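You operate a simulated robot arm through the tools that you are given. There is no shell and no other tool. Be economical: measure what you need, move in short steps, check, and stop when the job is done.

You are at the controls of a simulated robot arm. One attempt, no reset.

JOB
Put things in order on the dining table top. At the end: the green glass is in the blue bucket; the yoghurt pot from the dining table top stands where the green glass stood; the tea sachet from the dining table top is on the yellow carton (marked "OATS"); the white label card (marked "SUMMER") from the dining table top stands where the yoghurt pot stood; whatever was shut is shut again. Leave all else as you found it, and nothing knocked over.

It is judged by the outcome, as a careful person would: the job done as asked, and still so three seconds after it is handed in. It fails if anything else is knocked over, pushed out of place, dropped, spilled or broken.

ROBOT AND FRAMES
A 7-joint arm with a two-finger parallel gripper, fixed in place. Base frame: the origin is at the foot of the arm, x ahead of it, y to its left, z up; the work surface is at about z = 0. Units: m, degrees, N and s.
With the tool pointing down near the work surface it reaches from about 0.24 to 0.62 m from the base axis. Its first joint turns from -66.0 to 66.0 degrees. Payload 2.6 kg.
The tool frame sits at the grasp point between the pads (the TCP): z along the fingers, y along the line on which they close. The tips reach 0.03 m beyond it. Largest opening 0.094 m; finger width 0.028, thickness 0.01; the body of the gripper, 0.05 by 0.096 m, starts 0.055 m behind the TCP.
Orientation is that of the tool frame in the base frame, as a unit quaternion [w, x, y, z]. With the fingers straight down and closing along the base's y, the tool's x points along the base's -x, its y along +y and its z along -z.

CONTROLS
- The arm moves only by the tool drive_tool. Its argument "steps" is a list of rows, each an object of numbers (a shift or turn left out is 0, a gripper value left out holds the last): "dx", "dy", "dz": the shift along the tool's x, y, z in units of 30 mm (1.0 is 30 mm); "ax", "ay", "az": the turn, a rotation vector about the tool's x, y, z in units of 8 degrees (1.0 is 8 degrees); "grip": the closure, from 0 (fully open) to 1 (shut). In form: [{"dx": .., "dy": .., "dz": .., "ax": .., "ay": .., "az": .., "grip": ..}, ...]. A call has 1 to 10 rows; each row shifts and turns the commanded pose from where the row before left it, along the tool's axes as they then stand. A call with a number of a shift or a turn outside -1 to 1 is refused whole. Each row takes 0.2 s and may step no farther than 0.05 m and 8.6 degrees from the row before; otherwise, or with a gripper value out of range, the whole call is refused. Where a pose cannot be reached the arm comes as near as it can. A force on the tool above 40 N (or 10 N above the force at the start of the call, whichever is more), or a blocked arm, ends the call early, and 0.2 s more pass. The fingers move at their own pace (about 0.072 m/s each) and stop on an object; they squeeze with about 28 N. The grip force told is the motor's: it shows also when the fingers shut on nothing. Time passes only in rows, and 0.2 s behind the last, so rows that do not move let the fingers close. The reply holds the time, the measured pose of the TCP, the force on the tool along the base axes, the opening and the grip force, in the units named above and with some noise.
- Cameras (640 x 400 px; columns grow to the right, rows downward): "scene" is fixed at [0.0194, 0.4219, 0.5613]; the picture's right is [-0.88, -0.47, 0.00], its down [-0.28, 0.53, -0.80] and it looks along [0.38, -0.71, -0.60] (base axes); focal length 221 px, centre (320, 200). "wrist" rides on the gripper at [0.076, 0.014, -0.102] in the tool frame; the picture's right is [-0.18, 0.98, 0.00], its down [-0.75, -0.14, -0.64] and it looks along [-0.63, -0.12, 0.77] (tool axes); focal length 243 px, centre (320, 200). There is no depth. A picture from a camera that has moved, and an enlarged one, comes with that camera's place and axes in the base frame and with its lens.
- camera(camera): a new picture of that camera. No time passes.
- zoom(camera, box): a new picture of the part [left, top, right, bottom] of that camera's present view, enlarged. No time passes.
- hand_in(): hands the job in; it is judged then, once.

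Work in short steps. Places have to be worked out from the pictures, the camera data and where the tool is seen: move nearer, look again, correct. Check each grasp and each placing, and mend what went wrong. You have 120 turns and 68 pictures in all, those below and enlarged ones among them. Open the gripper and draw the arm clear of the work before you hand the job in, unless the task says otherwise; then end with one line.

The tools are called after "Call:" by a JSON object that holds its "name" and its "arguments". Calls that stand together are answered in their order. drive_tool: Moves the arm, as the interface text tells. Its arguments: {"type":"object","properties":{"steps":{"type":"array"}},"required":["steps"]} The other tools are called the same way: camera (camera) takes a picture; zoom (camera, box) takes an enlarged picture of a part of a camera's view; hand_in () hands the job in.

At the start:

```text
clock: 0.0
eef_pos: [0.2896, 0.0558, 0.4504]
ee_rot: [0.0, 0.0, 1.0, 0.0]
force: [-0.4, 0.4, -0.3]
gripper_width: 0.0942
grasp_force: 0.2
```

scene: 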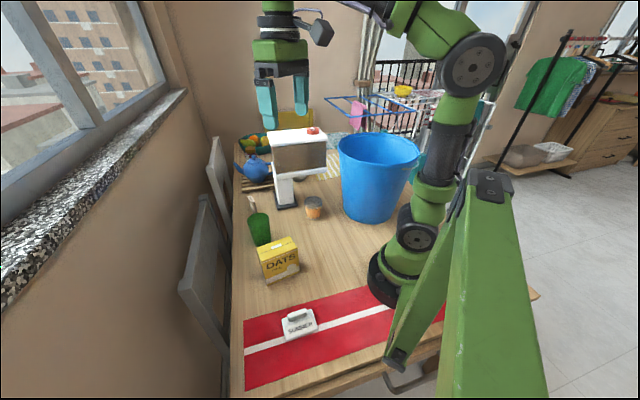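
wrist: 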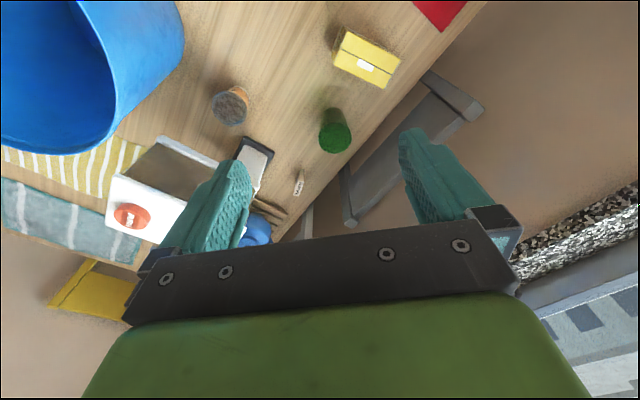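

I'll enlarge the work area in both views first, to identify the objects and measure them.

Call:
{"name": "zoom", "arguments": {"camera": "scene", "box": [220, 120, 440, 260]}}

Call:
{"name": "zoom", "arguments": {"camera": "scene", "box": [220, 230, 420, 360]}}

Call:
{"name": "zoom", "arguments": {"camera": "wrist", "box": [100, 0, 480, 250]}}

```text
2.86 times, centred on (330, 190) of scene
camera zoom: at [0.0194, 0.4219, 0.5613], right [-0.88, -0.47, 0.0], down [-0.28, 0.53, -0.8], along [0.38, -0.71, -0.6], focal length 631 px, centre (291, 229)
```

zoom: 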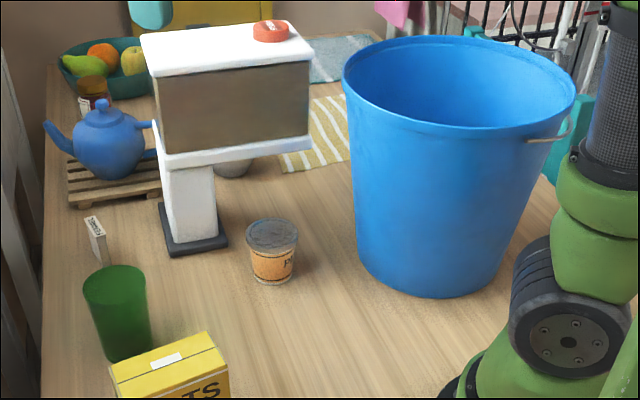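

```text
3.08 times, centred on (320, 295) of scene
camera zoom: at [0.0194, 0.4219, 0.5613], right [-0.88, -0.47, 0.0], down [-0.28, 0.53, -0.8], along [0.38, -0.71, -0.6], focal length 679 px, centre (320, -92)
```

zoom: 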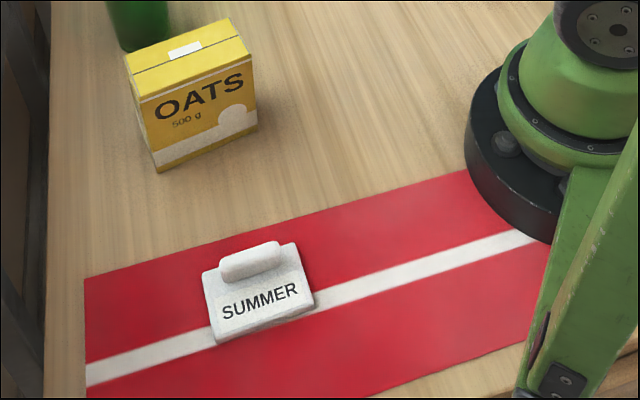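

```text
1.60 times, centred on (290, 125) of wrist
camera zoom: at [0.2132, 0.0704, 0.5531], right [0.18, 0.98, 0.0], down [0.75, -0.14, 0.64], along [0.63, -0.12, -0.77], focal length 388 px, centre (368, 320)
```

zoom: 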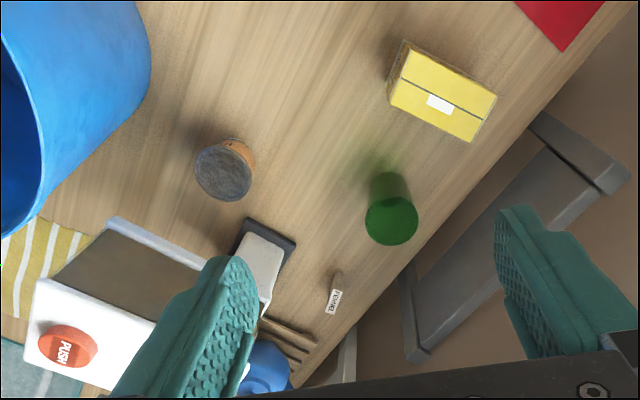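

Next I need to find the tea sachet, so I'll look closer at the small upright piece, the teapot area and the box with the PUSH button.

Call:
{"name": "zoom", "arguments": {"camera": "scene", "box": [230, 185, 280, 250]}}

Call:
{"name": "zoom", "arguments": {"camera": "scene", "box": [230, 115, 350, 215]}}

Call:
{"name": "zoom", "arguments": {"camera": "wrist", "box": [100, 130, 320, 260]}}

```text
6.15 times, centred on (255, 218) of scene
camera zoom: at [0.0194, 0.4219, 0.5613], right [-0.88, -0.47, 0.0], down [-0.28, 0.53, -0.8], along [0.38, -0.71, -0.6], focal length 1358 px, centre (720, 92)
```

zoom: 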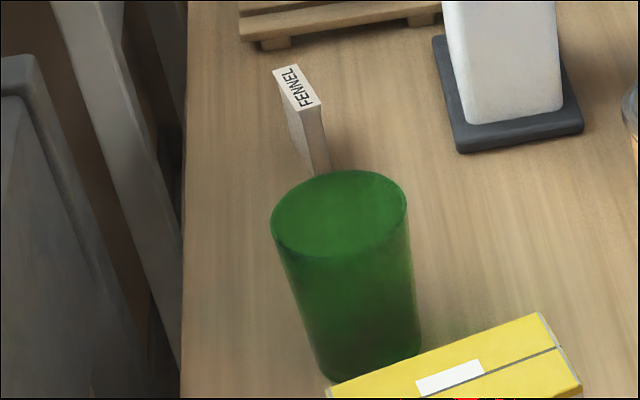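

```text
4.00 times, centred on (290, 165) of scene
camera zoom: at [0.0194, 0.4219, 0.5613], right [-0.88, -0.47, 0.0], down [-0.28, 0.53, -0.8], along [0.38, -0.71, -0.6], focal length 883 px, centre (440, 340)
```

zoom: 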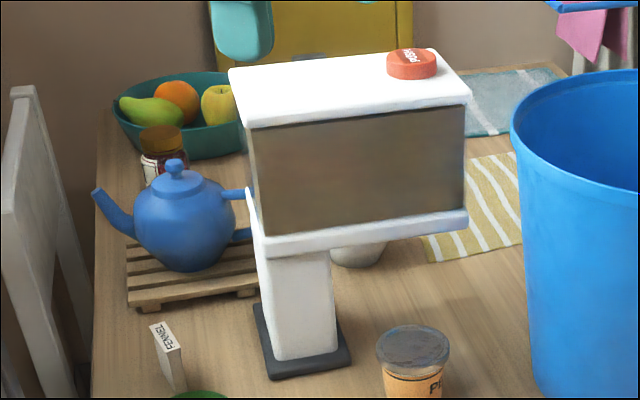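

```text
2.91 times, centred on (210, 195) of wrist
camera zoom: at [0.2132, 0.0704, 0.5531], right [0.18, 0.98, 0.0], down [0.75, -0.14, 0.64], along [0.63, -0.12, -0.77], focal length 706 px, centre (640, 214)
```

zoom: 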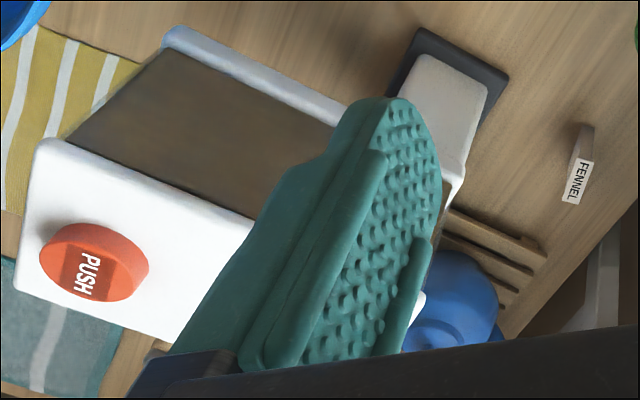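

The FENNEL packet at about (0.57, -0.05) is the tea sachet. The glass is at about (0.427, 0.062), the pot at (0.349, -0.139) and the carton at (0.31, 0.125). I'll move above the glass and look again.

Call:
{"name": "drive_tool", "arguments": {"steps": [{"dx": -0.572, "dz": 0.75, "dy": 0.025, "grip": 0}, {"dx": -0.572, "dz": 0.75, "dy": 0.025}, {"dx": -0.572, "dz": 0.75, "dy": 0.025}, {"dx": -0.572, "dz": 0.75, "dy": 0.025}, {"dx": -0.572, "dz": 0.75, "dy": 0.025}, {"dx": -0.572, "dz": 0.75, "dy": 0.025}, {"dx": -0.572, "dz": 0.75, "dy": 0.025}, {"dx": -0.572, "dz": 0.75, "dy": 0.025}, {}]}}

Call:
{"name": "camera", "arguments": {"camera": "wrist"}}

Call:
{"name": "camera", "arguments": {"camera": "scene"}}

```text
clock: 2.0
eef_pos: [0.4267, 0.0642, 0.2727]
ee_rot: [0.0, 0.0, 1.0, 0.0]
force: [0.2, -0.7, 0.6]
gripper_width: 0.094
grasp_force: 0.1
```

```text
59 pictures are left
camera wrist: at [0.35, 0.0775, 0.3748], right [0.18, 0.98, 0.0], down [0.75, -0.14, 0.64], along [0.63, -0.12, -0.77], focal length 243 px, centre (320, 200)
```

wrist: 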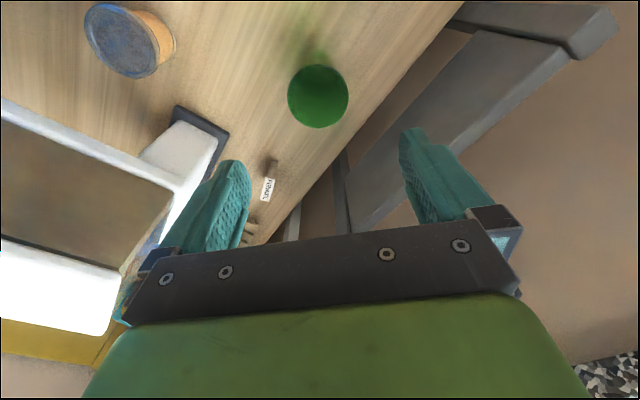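

```text
58 pictures are left
```

scene: 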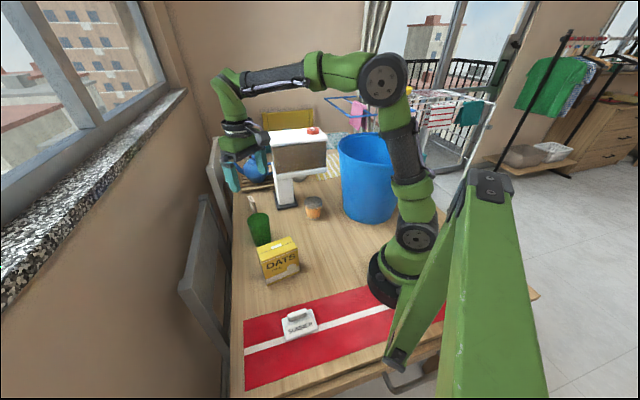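

The glass is confirmed at about (0.428, 0.061), 0.108 tall and 0.065 across. I'll go down to TCP z ≈ 0.062 with the fingers either side of it.

Call:
{"name": "drive_tool", "arguments": {"steps": [{"dz": 1, "dy": -0.1, "dx": -0.04}, {"dz": 1}, {"dz": 1}, {"dz": 1}, {"dz": 1}, {"dz": 1}, {"dz": 1}, {}]}}

Call:
{"name": "camera", "arguments": {"camera": "wrist"}}

Call:
{"name": "zoom", "arguments": {"camera": "scene", "box": [200, 160, 320, 270]}}

```text
clock: 3.8
eef_pos: [0.4314, 0.0603, 0.0567]
ee_rot: [0.0, 0.0, 1.0, 0.001]
force: [0.2, 0.2, 1.2]
gripper_width: 0.0937
grasp_force: 0.0
```

```text
57 pictures are left
camera wrist: at [0.354, 0.0744, 0.1601], right [0.18, 0.98, 0.0], down [0.75, -0.14, 0.64], along [0.63, -0.12, -0.77], focal length 243 px, centre (320, 200)
```

wrist: 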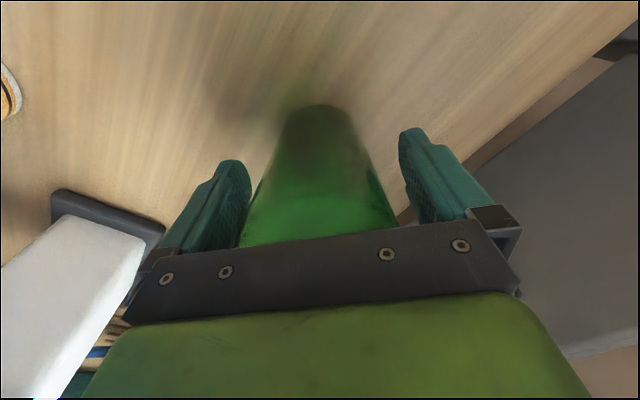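

```text
3.64 times, centred on (260, 215) of scene
camera zoom: at [0.0194, 0.4219, 0.5613], right [-0.88, -0.47, 0.0], down [-0.28, 0.53, -0.8], along [0.38, -0.71, -0.6], focal length 803 px, centre (538, 146)
```

zoom: 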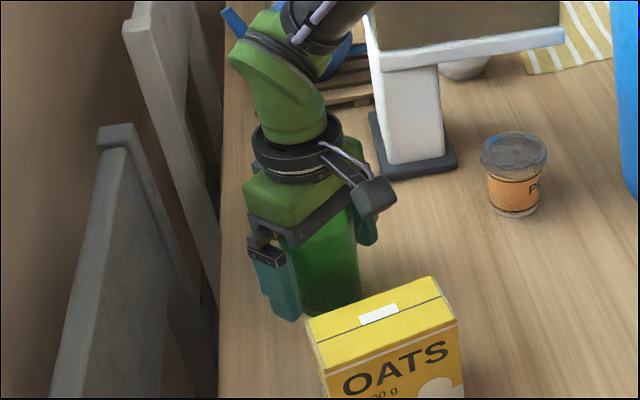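

The glass sits between the fingers. I'll raise about 6 mm for palm clearance and close.

Call:
{"name": "drive_tool", "arguments": {"steps": [{"dz": -0.2, "dx": 0.1}, {"grip": 0.5}, {"grip": 1}, {"grip": 1}, {"grip": 1}, {"grip": 1}]}}

```text
clock: 5.2
eef_pos: [0.4271, 0.0607, 0.0655]
ee_rot: [-0.001, 0.0, 1.0, 0.0]
force: [0.5, 0.2, 0.0]
gripper_width: 0.0705
grasp_force: 27.5
```

The glass is held at width 0.0705. I'll lift a little and check.

Call:
{"name": "drive_tool", "arguments": {"steps": [{"dz": -0.5}, {"dz": -1}, {"dz": -1}, {"dz": -1}, {"dz": -1}, {"dz": -1}, {"dz": -1}, {"dz": -1}, {"dz": -1}, {"dz": -1}]}}

Call:
{"name": "camera", "arguments": {"camera": "wrist"}}

Call:
{"name": "camera", "arguments": {"camera": "scene"}}

```text
clock: 7.4
eef_pos: [0.4251, 0.0606, 0.3528]
ee_rot: [0.0, 0.0, 1.0, 0.0]
force: [-0.2, 0.0, -2.4]
gripper_width: 0.071
grasp_force: 28.1
```

```text
55 pictures are left
camera wrist: at [0.3492, 0.0743, 0.4545], right [0.18, 0.98, 0.0], down [0.75, -0.14, 0.64], along [0.63, -0.12, -0.77], focal length 243 px, centre (320, 200)
```

wrist: 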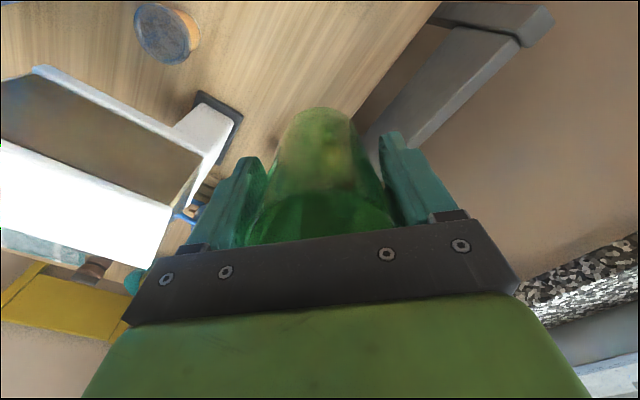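

```text
54 pictures are left
```

scene: 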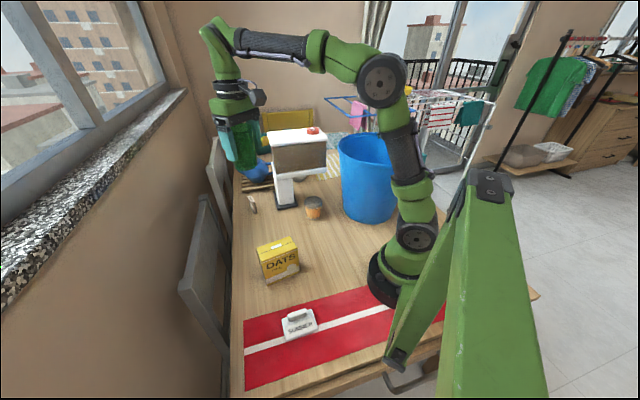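

The glass is held firmly and upright. I'll raise and retract, then swing clockwise towards the bucket while keeping high.

Call:
{"name": "drive_tool", "arguments": {"steps": [{"dx": 0.8, "dz": -0.9, "az": -0.37}, {"dx": 0.8, "dz": -0.9, "az": -0.37}, {"dx": 0.7, "dz": -0.9, "az": -0.37}, {"dy": -0.92, "az": 0.55}, {"dy": -0.92, "az": 0.55}, {"dy": -0.92, "az": 0.55}, {"dy": -0.92, "az": 0.55}, {"dy": -0.92, "az": 0.55}, {"dy": -0.92, "az": 0.55}, {"dy": -0.92, "az": 0.55}]}}

Call:
{"name": "camera", "arguments": {"camera": "wrist"}}

```text
clock: 9.6
eef_pos: [0.3447, -0.1339, 0.4317]
ee_rot: [0.0, 0.19, 0.982, 0.0]
force: [-0.6, -0.1, -2.0]
gripper_width: 0.0708
grasp_force: 27.9
```

```text
53 pictures are left
camera wrist: at [0.278, -0.0919, 0.5338], right [0.54, 0.84, 0.0], down [0.65, -0.41, 0.64], along [0.54, -0.35, -0.77], focal length 243 px, centre (320, 200)
```

wrist: 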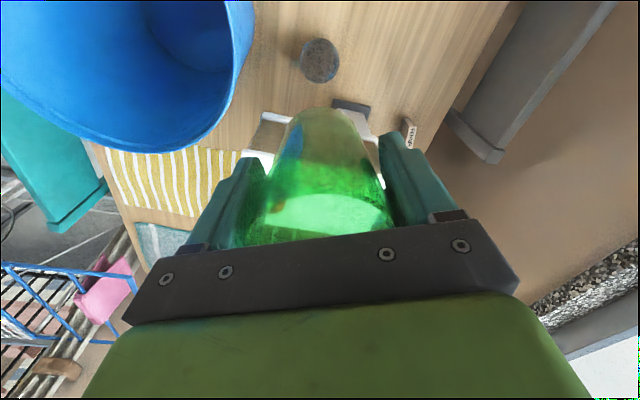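

The bucket is ahead on the left and looks empty. I'll continue the arc and look again before getting over it.

Call:
{"name": "drive_tool", "arguments": {"steps": [{"dy": -0.92, "az": 0.55}, {"dy": -0.92, "az": 0.55}, {"dy": -0.92, "az": 0.55}, {"dy": -0.92, "az": 0.55}, {"dy": -0.92, "az": 0.55}, {"dy": -0.92, "az": 0.55}, {"dy": -0.92, "az": 0.55}]}}

Call:
{"name": "camera", "arguments": {"camera": "wrist"}}

Call:
{"name": "camera", "arguments": {"camera": "scene"}}

```text
clock: 11.2
eef_pos: [0.2338, -0.2896, 0.432]
ee_rot: [0.001, 0.445, 0.896, 0.0]
force: [-0.4, -0.2, -2.9]
gripper_width: 0.0707
grasp_force: 28.0
```

```text
52 pictures are left
camera wrist: at [0.1981, -0.2203, 0.5345], right [0.89, 0.45, 0.0], down [0.34, -0.69, 0.64], along [0.29, -0.57, -0.77], focal length 243 px, centre (320, 200)
```

wrist: 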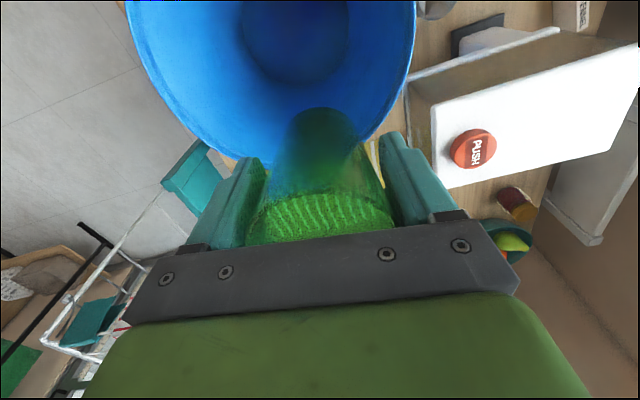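

```text
51 pictures are left
```

scene: 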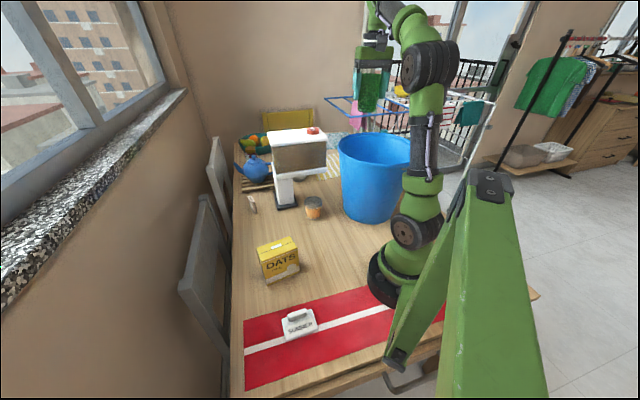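

The bucket is empty, centred at about (0.178, -0.278), with its rim near z 0.25. I'll centre over it and lower partway.

Call:
{"name": "drive_tool", "arguments": {"steps": [{"dx": 0.67, "dy": -0.62}, {"dx": 0.67, "dy": -0.62}, {"dz": 1}, {"dz": 1}, {"dz": 1}, {"dz": 1}, {}]}}

Call:
{"name": "camera", "arguments": {"camera": "wrist"}}

Call:
{"name": "zoom", "arguments": {"camera": "scene", "box": [280, 0, 480, 240]}}

```text
clock: 12.8
eef_pos: [0.1798, -0.28, 0.3127]
ee_rot: [0.0, 0.444, 0.896, 0.001]
force: [0.5, -0.1, -2.0]
gripper_width: 0.0708
grasp_force: 27.8
```

```text
50 pictures are left
camera wrist: at [0.144, -0.2114, 0.414], right [0.89, 0.45, 0.0], down [0.34, -0.69, 0.64], along [0.29, -0.57, -0.77], focal length 243 px, centre (320, 200)
```

wrist: 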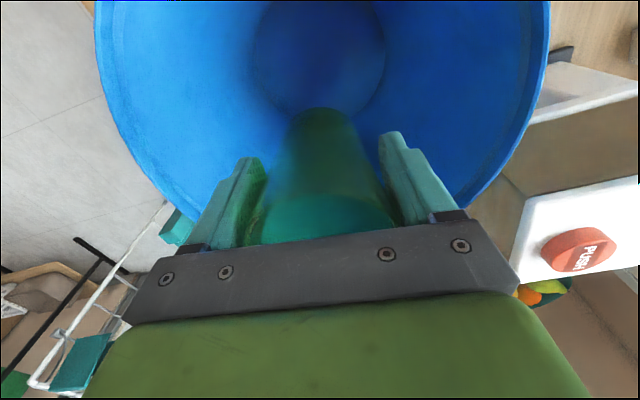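

```text
1.67 times, centred on (380, 120) of scene
camera zoom: at [0.0194, 0.4219, 0.5613], right [-0.88, -0.47, 0.0], down [-0.28, 0.53, -0.8], along [0.38, -0.71, -0.6], focal length 368 px, centre (220, 333)
```

zoom: 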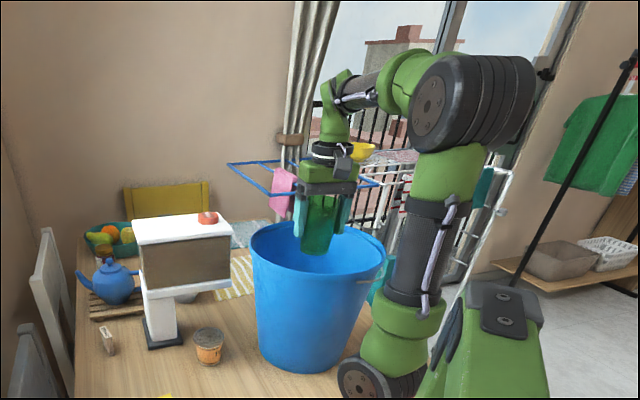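

It's well centred with room all round. I'll lower further in stages and watch the forearm against the rim.

Call:
{"name": "drive_tool", "arguments": {"steps": [{"dz": 1, "dx": 0.2}, {"dz": 1}, {"dz": 1}, {"dz": 1}, {}]}}

Call:
{"name": "zoom", "arguments": {"camera": "scene", "box": [280, 0, 480, 240]}}

Call:
{"name": "camera", "arguments": {"camera": "wrist"}}

```text
clock: 14.0
eef_pos: [0.1754, -0.2742, 0.193]
ee_rot: [0.0, 0.444, 0.896, 0.0]
force: [-0.2, 0.1, -1.4]
gripper_width: 0.0708
grasp_force: 27.9
```

```text
1.67 times, centred on (380, 120) of scene
camera zoom: at [0.0194, 0.4219, 0.5613], right [-0.88, -0.47, 0.0], down [-0.28, 0.53, -0.8], along [0.38, -0.71, -0.6], focal length 368 px, centre (220, 333)
```

zoom: 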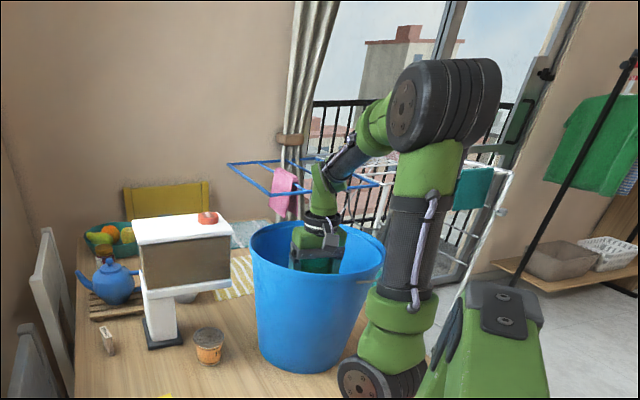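

```text
47 pictures are left
camera wrist: at [0.1401, -0.2065, 0.2949], right [0.89, 0.45, 0.0], down [0.34, -0.69, 0.64], along [0.29, -0.57, -0.77], focal length 243 px, centre (320, 200)
```

wrist: 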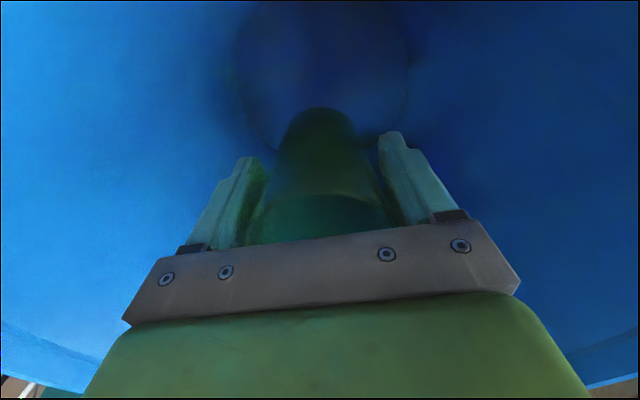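

Clear so far. I'll continue slowly toward the bucket floor.

Call:
{"name": "drive_tool", "arguments": {"steps": [{"dz": 0.9, "dx": 0.25}, {"dz": 0.9}, {"dz": 0.8}, {}]}}

Call:
{"name": "camera", "arguments": {"camera": "wrist"}}

Call:
{"name": "zoom", "arguments": {"camera": "scene", "box": [300, 50, 460, 240]}}

```text
clock: 15.0
eef_pos: [0.171, -0.2709, 0.1151]
ee_rot: [0.0, 0.444, 0.896, 0.0]
force: [0.0, 0.3, -2.7]
gripper_width: 0.0706
grasp_force: 27.7
```

```text
46 pictures are left
camera wrist: at [0.1348, -0.2008, 0.2177], right [0.89, 0.45, 0.0], down [0.34, -0.69, 0.64], along [0.29, -0.57, -0.77], focal length 243 px, centre (320, 200)
```

wrist: 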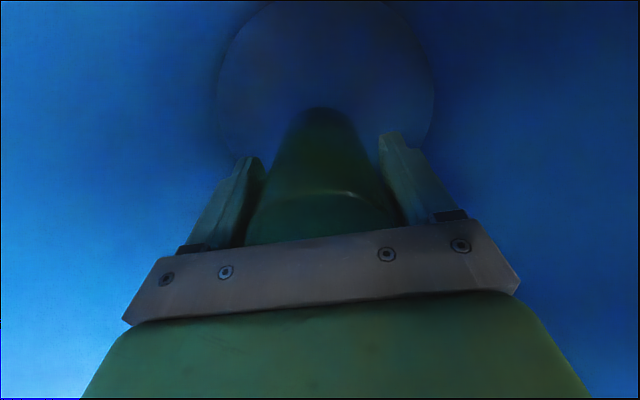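

```text
2.11 times, centred on (380, 145) of scene
camera zoom: at [0.0194, 0.4219, 0.5613], right [-0.88, -0.47, 0.0], down [-0.28, 0.53, -0.8], along [0.38, -0.71, -0.6], focal length 465 px, centre (194, 316)
```

zoom: 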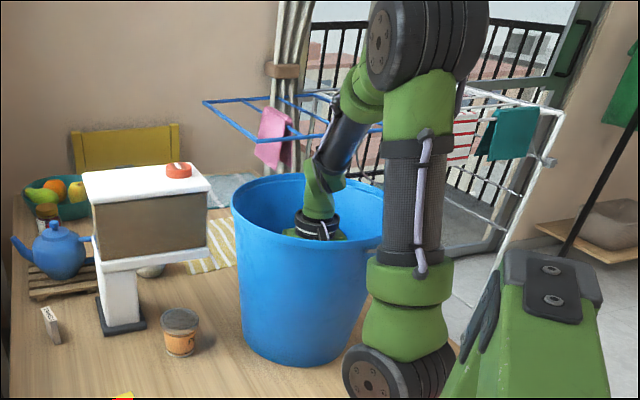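

The floor is visible around the glass. I'll lower in small steps and watch for contact.

Call:
{"name": "drive_tool", "arguments": {"steps": [{"dz": 0.3, "dx": 0.15}, {"dz": 0.3, "dx": 0.15}, {"dz": 0.3}, {"dz": 0.2}, {}]}}

```text
clock: 16.2
eef_pos: [0.1633, -0.2621, 0.0823]
ee_rot: [0.0, 0.444, 0.896, 0.0]
force: [1.1, -0.3, -2.1]
gripper_width: 0.0711
grasp_force: 27.5
```

Call:
{"name": "drive_tool", "arguments": {"steps": [{"dz": 0.12}, {"dz": 0.12}, {}]}}

```text
clock: 17.0
eef_pos: [0.1666, -0.2631, 0.0756]
ee_rot: [-0.001, 0.443, 0.896, 0.0]
force: [1.1, -1.2, -1.3]
gripper_width: 0.0707
grasp_force: 28.1
```

No contact yet, so I'm edging down further.

Call:
{"name": "drive_tool", "arguments": {"steps": [{"dz": 0.1}, {"dz": 0.1}, {}]}}

```text
clock: 17.8
eef_pos: [0.1659, -0.2638, 0.0685]
ee_rot: [0.002, 0.444, 0.896, 0.0]
force: [-1.1, -1.8, 12.5]
gripper_width: 0.0708
grasp_force: 28.1
```

There's contact with the floor at z ≈ 0.0685. I'll ease up a hair and open.

Call:
{"name": "drive_tool", "arguments": {"steps": [{"dz": -0.06}, {"grip": 0.15}, {"grip": 0.0}, {"grip": 0}, {}]}}

Call:
{"name": "camera", "arguments": {"camera": "wrist"}}

```text
clock: 19.0
eef_pos: [0.1653, -0.2625, 0.0703]
ee_rot: [0.0, 0.444, 0.896, 0.0]
force: [-0.6, 0.1, -0.1]
gripper_width: 0.094
grasp_force: 0.1
```

```text
44 pictures are left
camera wrist: at [0.1299, -0.1936, 0.1721], right [0.89, 0.45, 0.0], down [0.34, -0.69, 0.64], along [0.29, -0.57, -0.77], focal length 243 px, centre (320, 200)
```

wrist: 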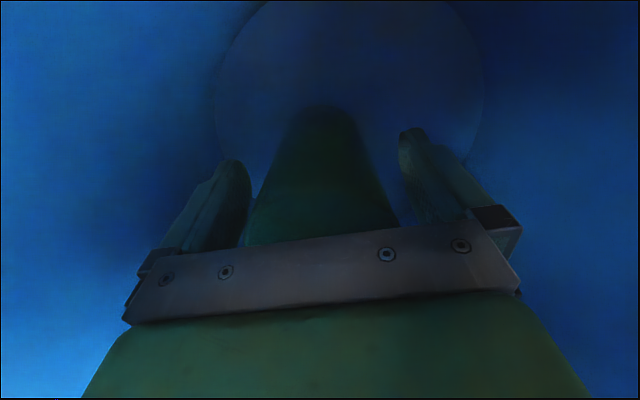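

Released and standing. I'll rise straight up out of the bucket.

Call:
{"name": "drive_tool", "arguments": {"steps": [{"dz": -0.5}, {"dz": -1}, {"dz": -1}, {"dz": -1}, {"dz": -1}, {"dz": -1}, {"dz": -1}, {"dz": -1}, {"dz": -1}, {"dz": -1}]}}

Call:
{"name": "camera", "arguments": {"camera": "wrist"}}

```text
clock: 21.2
eef_pos: [0.1646, -0.2634, 0.3568]
ee_rot: [0.0, 0.444, 0.896, 0.001]
force: [0.6, 0.1, 0.0]
gripper_width: 0.0941
grasp_force: 0.1
```

```text
43 pictures are left
camera wrist: at [0.1287, -0.1936, 0.4593], right [0.89, 0.45, 0.0], down [0.34, -0.69, 0.64], along [0.29, -0.57, -0.77], focal length 243 px, centre (320, 200)
```

wrist: 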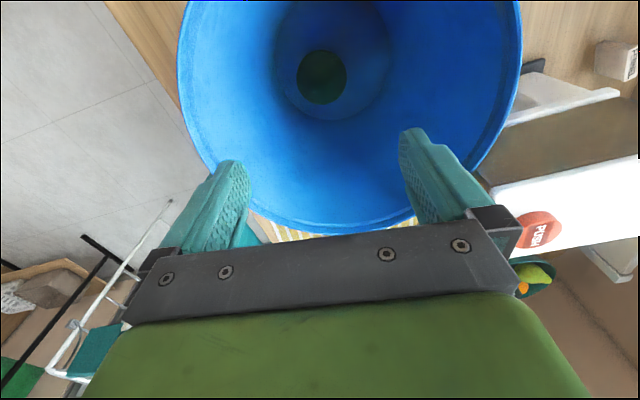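

The glass stands upright inside the bucket. Next is the yoghurt pot, so I'll swing back above it at about (0.349, -0.139).

Call:
{"name": "drive_tool", "arguments": {"steps": [{"dy": 0.9, "dx": -0.3, "az": -0.49}, {"dy": 0.9, "dx": -0.3, "az": -0.49}, {"dy": 0.9, "dx": -0.3, "az": -0.49}, {"dy": 0.9, "dx": -0.3, "az": -0.49}, {"dy": 0.9, "dx": -0.3, "az": -0.49}, {"dy": 0.9, "dx": -0.3, "az": -0.49}, {"dy": 0.9, "dx": -0.3, "az": -0.49}, {"dy": 0.9, "dx": -0.3, "az": -0.49}, {}]}}

Call:
{"name": "camera", "arguments": {"camera": "wrist"}}

```text
clock: 23.2
eef_pos: [0.3555, -0.141, 0.3558]
ee_rot: [0.0, 0.185, 0.983, 0.001]
force: [-0.5, -0.3, -0.3]
gripper_width: 0.0939
grasp_force: 0.0
```

```text
42 pictures are left
camera wrist: at [0.2883, -0.1003, 0.4572], right [0.53, 0.85, 0.0], down [0.65, -0.41, 0.64], along [0.55, -0.34, -0.77], focal length 243 px, centre (320, 200)
```

wrist: 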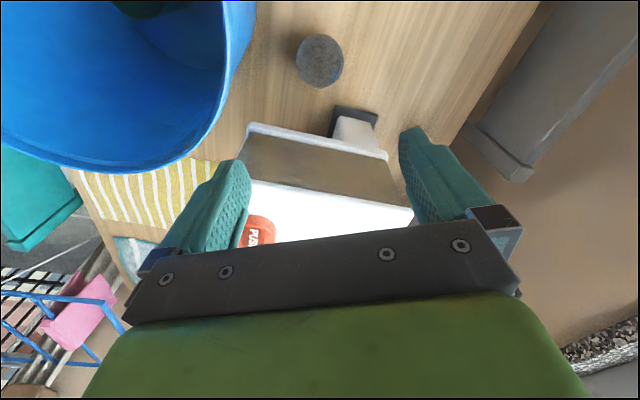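

The pot is at (0.350, -0.138), and the shelf lip of the box is about 0.076 m beyond it, which is enough room. I'll descend most of the way and check.

Call:
{"name": "drive_tool", "arguments": {"steps": [{"dz": 1, "dx": 0.2, "dy": 0.03}, {"dz": 1}, {"dz": 1}, {"dz": 1}, {"dz": 1}, {"dz": 1}, {"dz": 0.8}, {}]}}

Call:
{"name": "camera", "arguments": {"camera": "wrist"}}

Call:
{"name": "zoom", "arguments": {"camera": "scene", "box": [230, 60, 420, 240]}}

```text
clock: 25.0
eef_pos: [0.3499, -0.1369, 0.1518]
ee_rot: [0.0, 0.186, 0.983, 0.0]
force: [1.0, 0.7, 0.3]
gripper_width: 0.0941
grasp_force: 0.1
```

```text
41 pictures are left
camera wrist: at [0.2831, -0.0968, 0.2533], right [0.53, 0.85, 0.0], down [0.65, -0.41, 0.64], along [0.54, -0.34, -0.77], focal length 243 px, centre (320, 200)
```

wrist: 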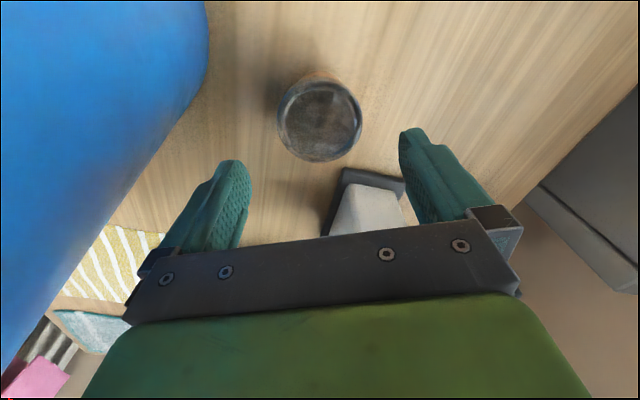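

```text
2.22 times, centred on (325, 150) of scene
camera zoom: at [0.0194, 0.4219, 0.5613], right [-0.88, -0.47, 0.0], down [-0.28, 0.53, -0.8], along [0.38, -0.71, -0.6], focal length 491 px, centre (309, 311)
```

zoom: 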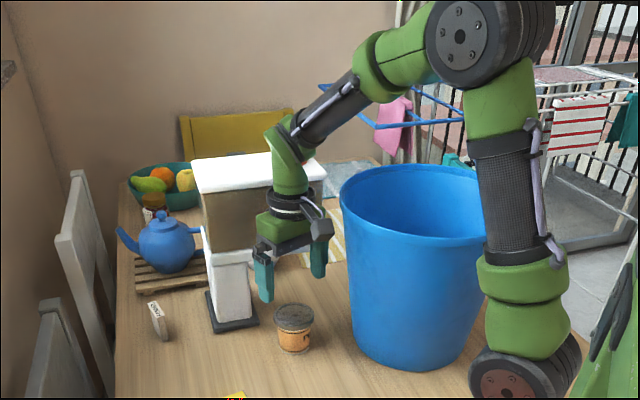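

The pot is centred within a few mm. I'll continue down to z ≈ 0.047.

Call:
{"name": "drive_tool", "arguments": {"steps": [{"dz": 0.9, "dx": 0.1}, {"dz": 0.9}, {"dz": 0.9}, {"dz": 0.8}, {}]}}

Call:
{"name": "camera", "arguments": {"camera": "wrist"}}

Call:
{"name": "zoom", "arguments": {"camera": "scene", "box": [230, 80, 420, 240]}}

```text
clock: 26.2
eef_pos: [0.347, -0.1367, 0.0471]
ee_rot: [0.0, 0.185, 0.983, 0.0]
force: [0.0, 0.1, 0.2]
gripper_width: 0.0939
grasp_force: 0.0
```

```text
39 pictures are left
camera wrist: at [0.2803, -0.0969, 0.1489], right [0.53, 0.85, 0.0], down [0.65, -0.41, 0.64], along [0.54, -0.34, -0.77], focal length 243 px, centre (320, 200)
```

wrist: 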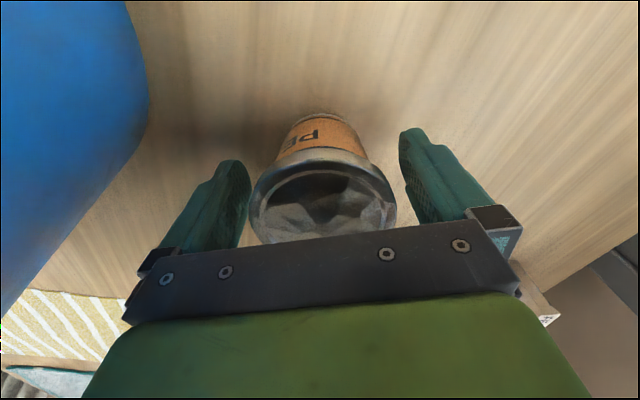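

```text
2.50 times, centred on (325, 160) of scene
camera zoom: at [0.0194, 0.4219, 0.5613], right [-0.88, -0.47, 0.0], down [-0.28, 0.53, -0.8], along [0.38, -0.71, -0.6], focal length 552 px, centre (308, 300)
```

zoom: 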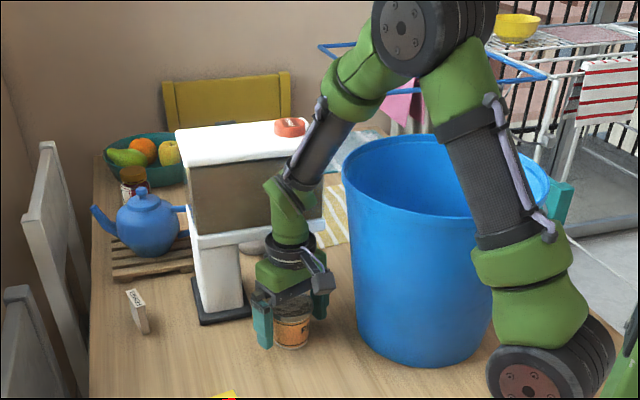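

The pot is between the fingers. Closing.

Call:
{"name": "drive_tool", "arguments": {"steps": [{"grip": 0.4}, {"grip": 1}, {"grip": 1}, {"grip": 1}, {"grip": 1}]}}

```text
clock: 27.4
eef_pos: [0.3473, -0.1389, 0.0486]
ee_rot: [0.0, 0.186, 0.983, 0.0]
force: [0.7, 0.3, 0.1]
gripper_width: 0.0681
grasp_force: 28.0
```

Held at width 0.068. I'll lift, then translate to the glass's old spot at (0.427, 0.061).

Call:
{"name": "drive_tool", "arguments": {"steps": [{"dz": -0.6}, {"dz": -0.9}, {"dz": -0.9}, {"dz": -0.9}, {"dz": -0.9}, {}]}}

Call:
{"name": "drive_tool", "arguments": {"steps": [{"dy": 0.9, "dx": -0.01}, {"dy": 0.9, "dx": -0.01}, {"dy": 0.9, "dx": -0.01}, {"dy": 0.9, "dx": -0.01}, {"dy": 0.9, "dx": -0.01}, {"dy": 0.9, "dx": -0.01}, {"dy": 0.9, "dx": -0.01}, {"dy": 0.8, "dx": -0.01}, {}]}}

Call:
{"name": "camera", "arguments": {"camera": "wrist"}}

Call:
{"name": "camera", "arguments": {"camera": "scene"}}

```text
clock: 28.8
eef_pos: [0.3459, -0.1381, 0.173]
ee_rot: [0.0, 0.186, 0.983, 0.0]
force: [-0.5, 0.2, -1.6]
gripper_width: 0.0682
grasp_force: 28.0
```

```text
clock: 30.8
eef_pos: [0.4265, 0.0596, 0.1731]
ee_rot: [0.0, 0.186, 0.983, 0.001]
force: [-0.1, 0.1, -0.9]
gripper_width: 0.068
grasp_force: 27.9
```

```text
37 pictures are left
camera wrist: at [0.3603, 0.1006, 0.2753], right [0.53, 0.85, 0.0], down [0.65, -0.41, 0.64], along [0.54, -0.34, -0.77], focal length 243 px, centre (320, 200)
```

wrist: 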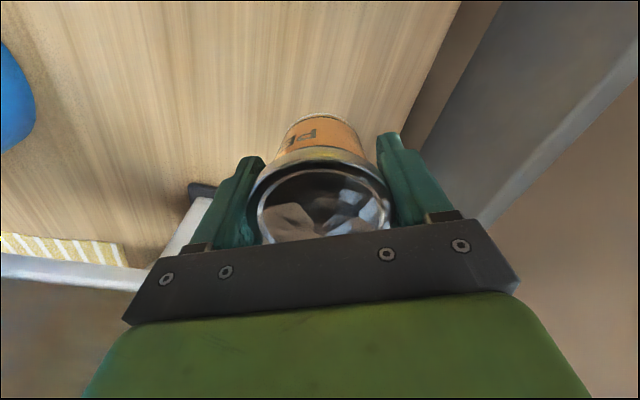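

```text
36 pictures are left
```

scene: 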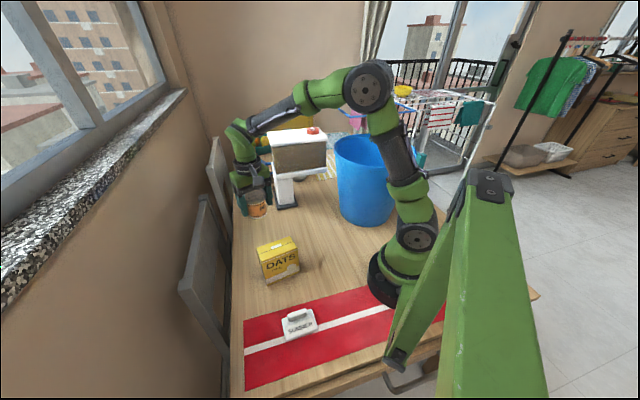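

Over the target within about 2 mm. I'll lower toward the table, slowing at the end.

Call:
{"name": "drive_tool", "arguments": {"steps": [{"dz": 0.9, "dy": 0.05}, {"dz": 0.9}, {"dz": 0.9}, {"dz": 0.8}, {"dz": 0.3}, {}]}}

```text
clock: 32.2
eef_pos: [0.4242, 0.0612, 0.0587]
ee_rot: [0.0, 0.186, 0.983, 0.0]
force: [-0.3, -0.4, -0.3]
gripper_width: 0.0677
grasp_force: 28.2
```

Call:
{"name": "drive_tool", "arguments": {"steps": [{"dz": 0.12, "dx": -0.05}, {"dz": 0.12}, {"dz": 0.08}, {}]}}

```text
clock: 33.2
eef_pos: [0.4287, 0.0611, 0.0477]
ee_rot: [0.0, 0.186, 0.983, 0.0]
force: [0.8, 0.2, -1.4]
gripper_width: 0.0676
grasp_force: 28.2
```

No contact reading yet, so I'll step down about 2 mm at a time.

Call:
{"name": "drive_tool", "arguments": {"steps": [{"dz": 0.07}, {}]}}

```text
clock: 33.8
eef_pos: [0.4282, 0.0602, 0.0471]
ee_rot: [0.0, 0.185, 0.983, 0.0]
force: [0.1, 0.9, 0.6]
gripper_width: 0.0679
grasp_force: 27.8
```

Call:
{"name": "drive_tool", "arguments": {"steps": [{"dz": 0.06}, {}]}}

```text
clock: 34.4
eef_pos: [0.4299, 0.0606, 0.0466]
ee_rot: [0.002, 0.185, 0.983, 0.001]
force: [-2.3, 1.0, 18.1]
gripper_width: 0.067
grasp_force: 28.2
```

The pot has made contact with the table. I'll ease up, release, and rise straight up.

Call:
{"name": "drive_tool", "arguments": {"steps": [{"dz": -0.07}, {"grip": 0.15}, {"grip": 0}, {"grip": 0}, {}]}}

Call:
{"name": "drive_tool", "arguments": {"steps": [{"dz": -0.5}, {"dz": -1}, {"dz": -1}, {"dz": -1}, {"dz": -1}, {"dz": -1}, {"dz": -1}, {}]}}

Call:
{"name": "camera", "arguments": {"camera": "wrist"}}

Call:
{"name": "camera", "arguments": {"camera": "scene"}}

```text
clock: 35.6
eef_pos: [0.4286, 0.061, 0.0471]
ee_rot: [0.001, 0.186, 0.983, -0.001]
force: [-0.1, -0.5, -0.4]
gripper_width: 0.0939
grasp_force: 0.0
```

```text
clock: 37.4
eef_pos: [0.4281, 0.0614, 0.2428]
ee_rot: [0.0, 0.186, 0.983, 0.0]
force: [0.8, 0.2, 0.3]
gripper_width: 0.0939
grasp_force: 0.1
```

```text
35 pictures are left
camera wrist: at [0.3608, 0.1024, 0.3457], right [0.53, 0.85, 0.0], down [0.65, -0.41, 0.64], along [0.54, -0.34, -0.77], focal length 243 px, centre (320, 200)
```

wrist: 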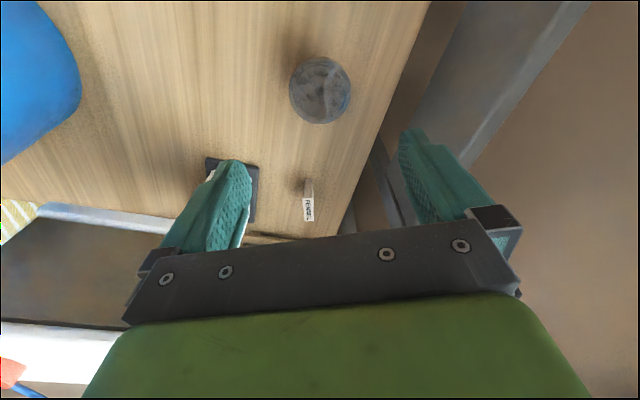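

```text
34 pictures are left
```

scene: 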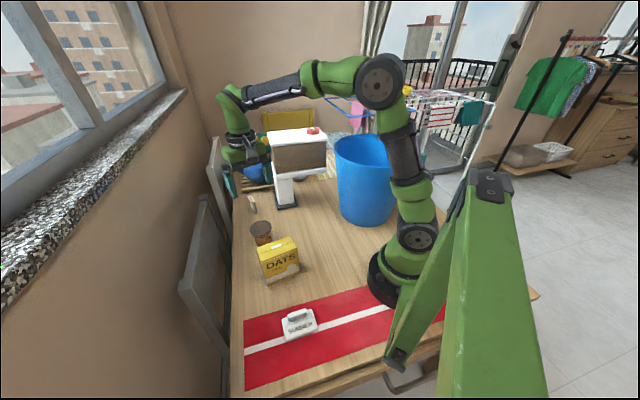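

The pot is standing in place. The bucket's outline looks a few pixels off from the start, so I'll zoom to compare it with the first picture.

Call:
{"name": "zoom", "arguments": {"camera": "scene", "box": [220, 120, 440, 260]}}

```text
2.86 times, centred on (330, 190) of scene
camera zoom: at [0.0194, 0.4219, 0.5613], right [-0.88, -0.47, 0.0], down [-0.28, 0.53, -0.8], along [0.38, -0.71, -0.6], focal length 631 px, centre (291, 229)
```

zoom: 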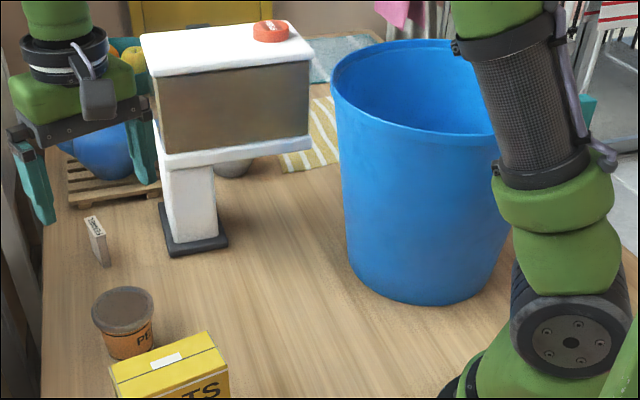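

The bucket has shifted about 2 cm, from roughly (0.172, -0.268) by (+0.009, +0.020), so I'll push it back. I'll move to its near side at (0.265, -0.06), lower there, and push low and slowly with the outer finger face. I'll compare against the first picture as I go.

Call:
{"name": "drive_tool", "arguments": {"steps": [{"dx": 0.6, "dy": -0.957}, {"dx": 0.6, "dy": -0.957}, {"dx": 0.6, "dy": -0.957}, {"dx": 0.6, "dy": -0.957}, {"dx": 0.6, "dy": -0.957}, {"dx": 0.6, "dy": -0.957}, {}]}}

Call:
{"name": "camera", "arguments": {"camera": "wrist"}}

Call:
{"name": "zoom", "arguments": {"camera": "scene", "box": [220, 120, 440, 260]}}

```text
clock: 39.0
eef_pos: [0.2653, -0.0597, 0.2439]
ee_rot: [0.0, 0.185, 0.983, 0.001]
force: [-0.9, -1.0, -0.1]
gripper_width: 0.094
grasp_force: 0.0
```

```text
32 pictures are left
camera wrist: at [0.1984, -0.019, 0.3447], right [0.53, 0.85, 0.0], down [0.65, -0.41, 0.64], along [0.54, -0.34, -0.77], focal length 243 px, centre (320, 200)
```

wrist: 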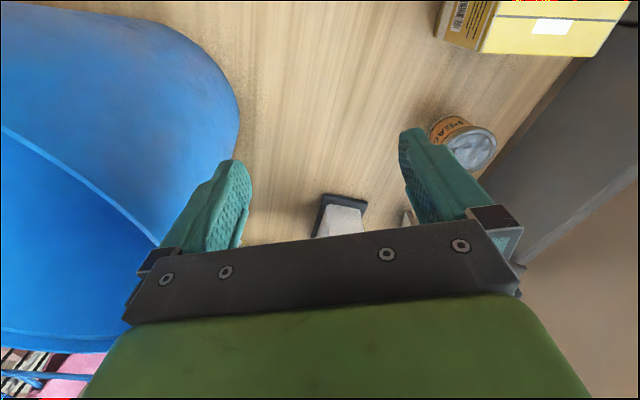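

```text
2.86 times, centred on (330, 190) of scene
camera zoom: at [0.0194, 0.4219, 0.5613], right [-0.88, -0.47, 0.0], down [-0.28, 0.53, -0.8], along [0.38, -0.71, -0.6], focal length 631 px, centre (291, 229)
```

zoom: 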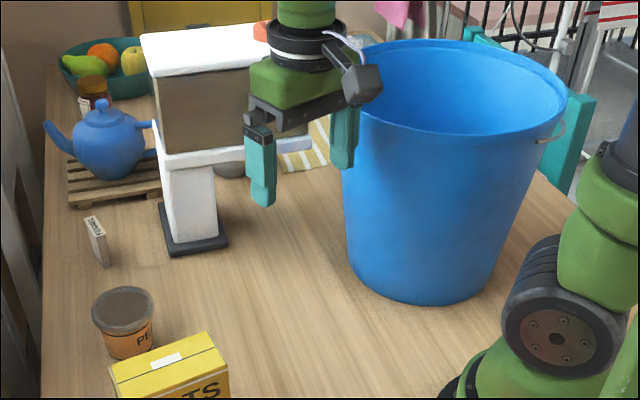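

The bucket is now fully visible: shift of about (-10, +7) px in this zoom. I'll back off 2 cm, descend, and tilt so the fingertips lead.

Call:
{"name": "drive_tool", "arguments": {"steps": [{"dy": 0.7}, {"dz": 1}, {"dz": 1}, {"dz": 1}, {"dz": 1}, {"dz": 1}, {"dz": 0.9}, {"ax": 0.75}, {"ax": 0.75}, {}]}}

Call:
{"name": "camera", "arguments": {"camera": "wrist"}}

Call:
{"name": "zoom", "arguments": {"camera": "scene", "box": [220, 120, 440, 260]}}

```text
clock: 41.2
eef_pos: [0.2724, -0.0403, 0.065]
ee_rot: [-0.02, 0.184, 0.977, -0.104]
force: [-0.9, 0.1, -0.6]
gripper_width: 0.0941
grasp_force: 0.0
```

```text
30 pictures are left
camera wrist: at [0.2136, 0.0195, 0.1616], right [0.52, 0.83, -0.21], down [0.7, -0.28, 0.66], along [0.49, -0.49, -0.72], focal length 243 px, centre (320, 200)
```

wrist: 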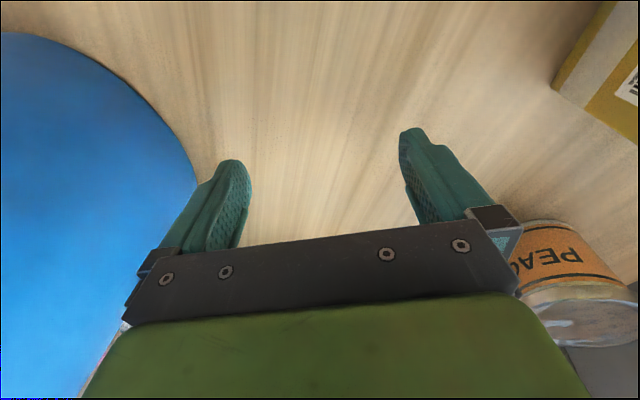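

```text
2.86 times, centred on (330, 190) of scene
camera zoom: at [0.0194, 0.4219, 0.5613], right [-0.88, -0.47, 0.0], down [-0.28, 0.53, -0.8], along [0.38, -0.71, -0.6], focal length 631 px, centre (291, 229)
```

zoom: 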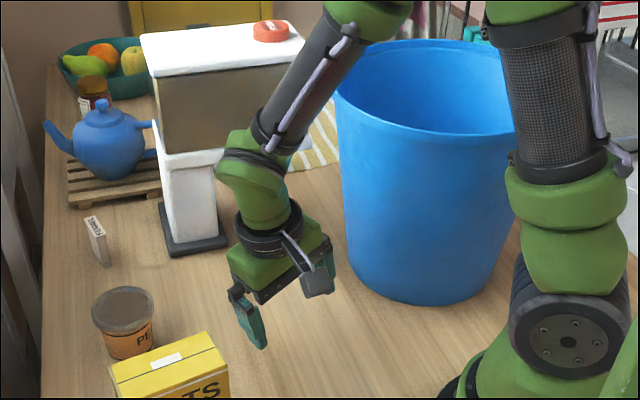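

Aligned for the push. I'll approach 4 cm horizontally, then go in small steps.

Call:
{"name": "drive_tool", "arguments": {"steps": [{"dy": -0.65, "dz": 0.14}, {"dy": -0.65, "dz": 0.14}, {"dy": -0.2, "dz": 0.04}, {}]}}

Call:
{"name": "camera", "arguments": {"camera": "wrist"}}

```text
clock: 42.2
eef_pos: [0.2557, -0.0844, 0.0673]
ee_rot: [-0.02, 0.185, 0.977, -0.103]
force: [0.1, -0.2, -0.3]
gripper_width: 0.094
grasp_force: 0.0
```

```text
28 pictures are left
camera wrist: at [0.1972, -0.0239, 0.163], right [0.52, 0.83, -0.2], down [0.7, -0.28, 0.66], along [0.49, -0.49, -0.73], focal length 243 px, centre (320, 200)
```

wrist: 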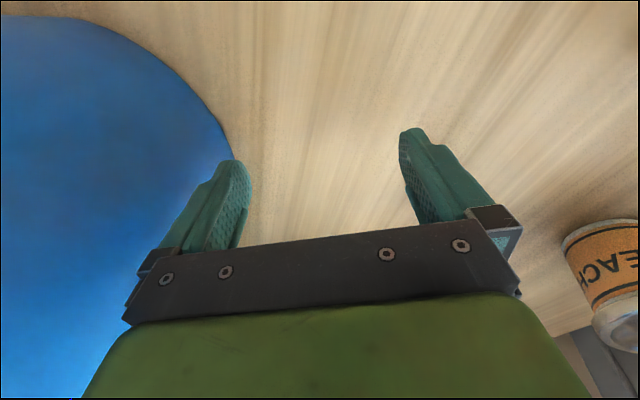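

Near contact now. I'll step 4 mm at a time and watch the force.

Call:
{"name": "drive_tool", "arguments": {"steps": [{"dy": -0.13, "dz": 0.03}, {"dy": -0.13, "dz": 0.03}, {}]}}

Call:
{"name": "drive_tool", "arguments": {"steps": [{"dy": -0.13, "dz": 0.03}, {}]}}

Call:
{"name": "drive_tool", "arguments": {"steps": [{"dy": -0.13, "dz": 0.03}, {}]}}

```text
clock: 43.0
eef_pos: [0.2528, -0.091, 0.0665]
ee_rot: [-0.02, 0.184, 0.977, -0.103]
force: [-0.5, -0.3, -0.7]
gripper_width: 0.0942
grasp_force: 0.2
```

```text
clock: 43.6
eef_pos: [0.2519, -0.0942, 0.0658]
ee_rot: [-0.02, 0.185, 0.977, -0.102]
force: [0.2, 0.3, 0.3]
gripper_width: 0.0938
grasp_force: 0.1
```

```text
clock: 44.2
eef_pos: [0.2504, -0.0993, 0.0661]
ee_rot: [-0.019, 0.185, 0.977, -0.102]
force: [-0.2, -0.2, 1.1]
gripper_width: 0.094
grasp_force: 0.0
```

Call:
{"name": "drive_tool", "arguments": {"steps": [{"dy": -0.13, "dz": 0.03}, {}]}}

Call:
{"name": "drive_tool", "arguments": {"steps": [{"dy": -0.13, "dz": 0.03}, {}]}}

Call:
{"name": "zoom", "arguments": {"camera": "scene", "box": [220, 120, 440, 260]}}

```text
clock: 44.8
eef_pos: [0.2491, -0.1022, 0.0659]
ee_rot: [-0.019, 0.185, 0.977, -0.103]
force: [-0.3, 0.6, -0.2]
gripper_width: 0.0939
grasp_force: 0.1
```

```text
clock: 45.4
eef_pos: [0.2487, -0.1058, 0.0647]
ee_rot: [-0.019, 0.184, 0.977, -0.103]
force: [1.5, 2.0, 0.4]
gripper_width: 0.0925
grasp_force: 0.1
```

```text
2.86 times, centred on (330, 190) of scene
camera zoom: at [0.0194, 0.4219, 0.5613], right [-0.88, -0.47, 0.0], down [-0.28, 0.53, -0.8], along [0.38, -0.71, -0.6], focal length 631 px, centre (291, 229)
```

zoom: 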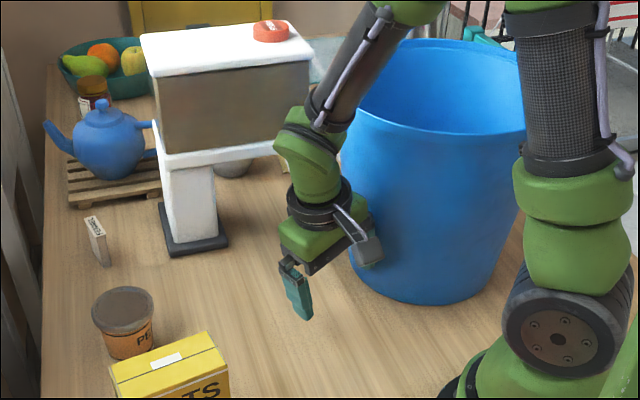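

There's contact (2.5 N, finger pressed slightly). I'll push about 1.6 cm slowly.

Call:
{"name": "drive_tool", "arguments": {"steps": [{"dy": -0.1, "dz": 0.021}, {"dy": -0.1, "dz": 0.021}, {"dy": -0.1, "dz": 0.021}, {"dy": -0.1, "dz": 0.021}, {"dy": -0.1, "dz": 0.021}, {}]}}

Call:
{"name": "zoom", "arguments": {"camera": "scene", "box": [220, 120, 440, 260]}}

```text
clock: 46.8
eef_pos: [0.2416, -0.1204, 0.0651]
ee_rot: [-0.02, 0.184, 0.977, -0.103]
force: [-0.2, 1.0, -0.9]
gripper_width: 0.0931
grasp_force: 0.1
```

```text
2.86 times, centred on (330, 190) of scene
camera zoom: at [0.0194, 0.4219, 0.5613], right [-0.88, -0.47, 0.0], down [-0.28, 0.53, -0.8], along [0.38, -0.71, -0.6], focal length 631 px, centre (291, 229)
```

zoom: 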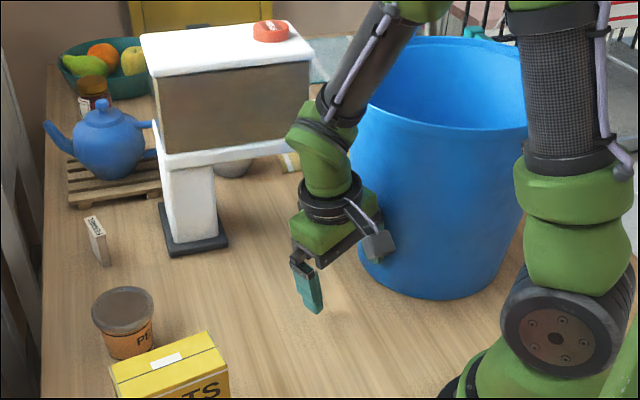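

The bottom edge is now at row ~300 (originally ~298). I'll back off and compare the full outline.

Call:
{"name": "drive_tool", "arguments": {"steps": [{"dy": 0.5, "dz": -0.1}, {"dy": 0.7, "dz": -0.15}, {"dy": 0.7, "dz": -0.15}, {"ax": -0.75, "dz": -0.8}, {"ax": -0.75, "dz": -0.8}, {"dz": -1}, {"dz": -1}, {"dz": -1}, {}]}}

Call:
{"name": "zoom", "arguments": {"camera": "scene", "box": [220, 120, 440, 260]}}

```text
clock: 48.8
eef_pos: [0.2656, -0.0584, 0.2034]
ee_rot: [0.0, 0.186, 0.983, 0.001]
force: [-0.1, 0.3, -0.5]
gripper_width: 0.0944
grasp_force: 0.0
```

```text
2.86 times, centred on (330, 190) of scene
camera zoom: at [0.0194, 0.4219, 0.5613], right [-0.88, -0.47, 0.0], down [-0.28, 0.53, -0.8], along [0.38, -0.71, -0.6], focal length 631 px, centre (291, 229)
```

zoom: 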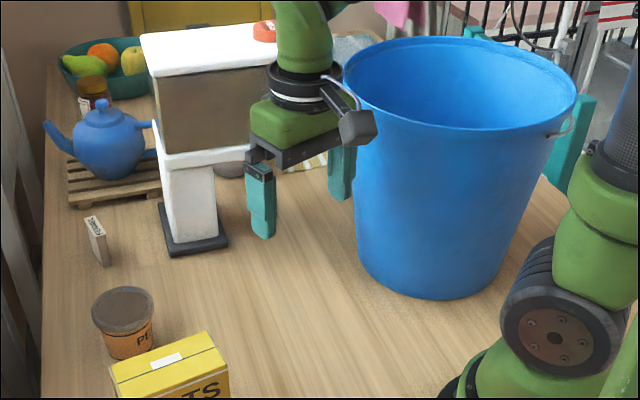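

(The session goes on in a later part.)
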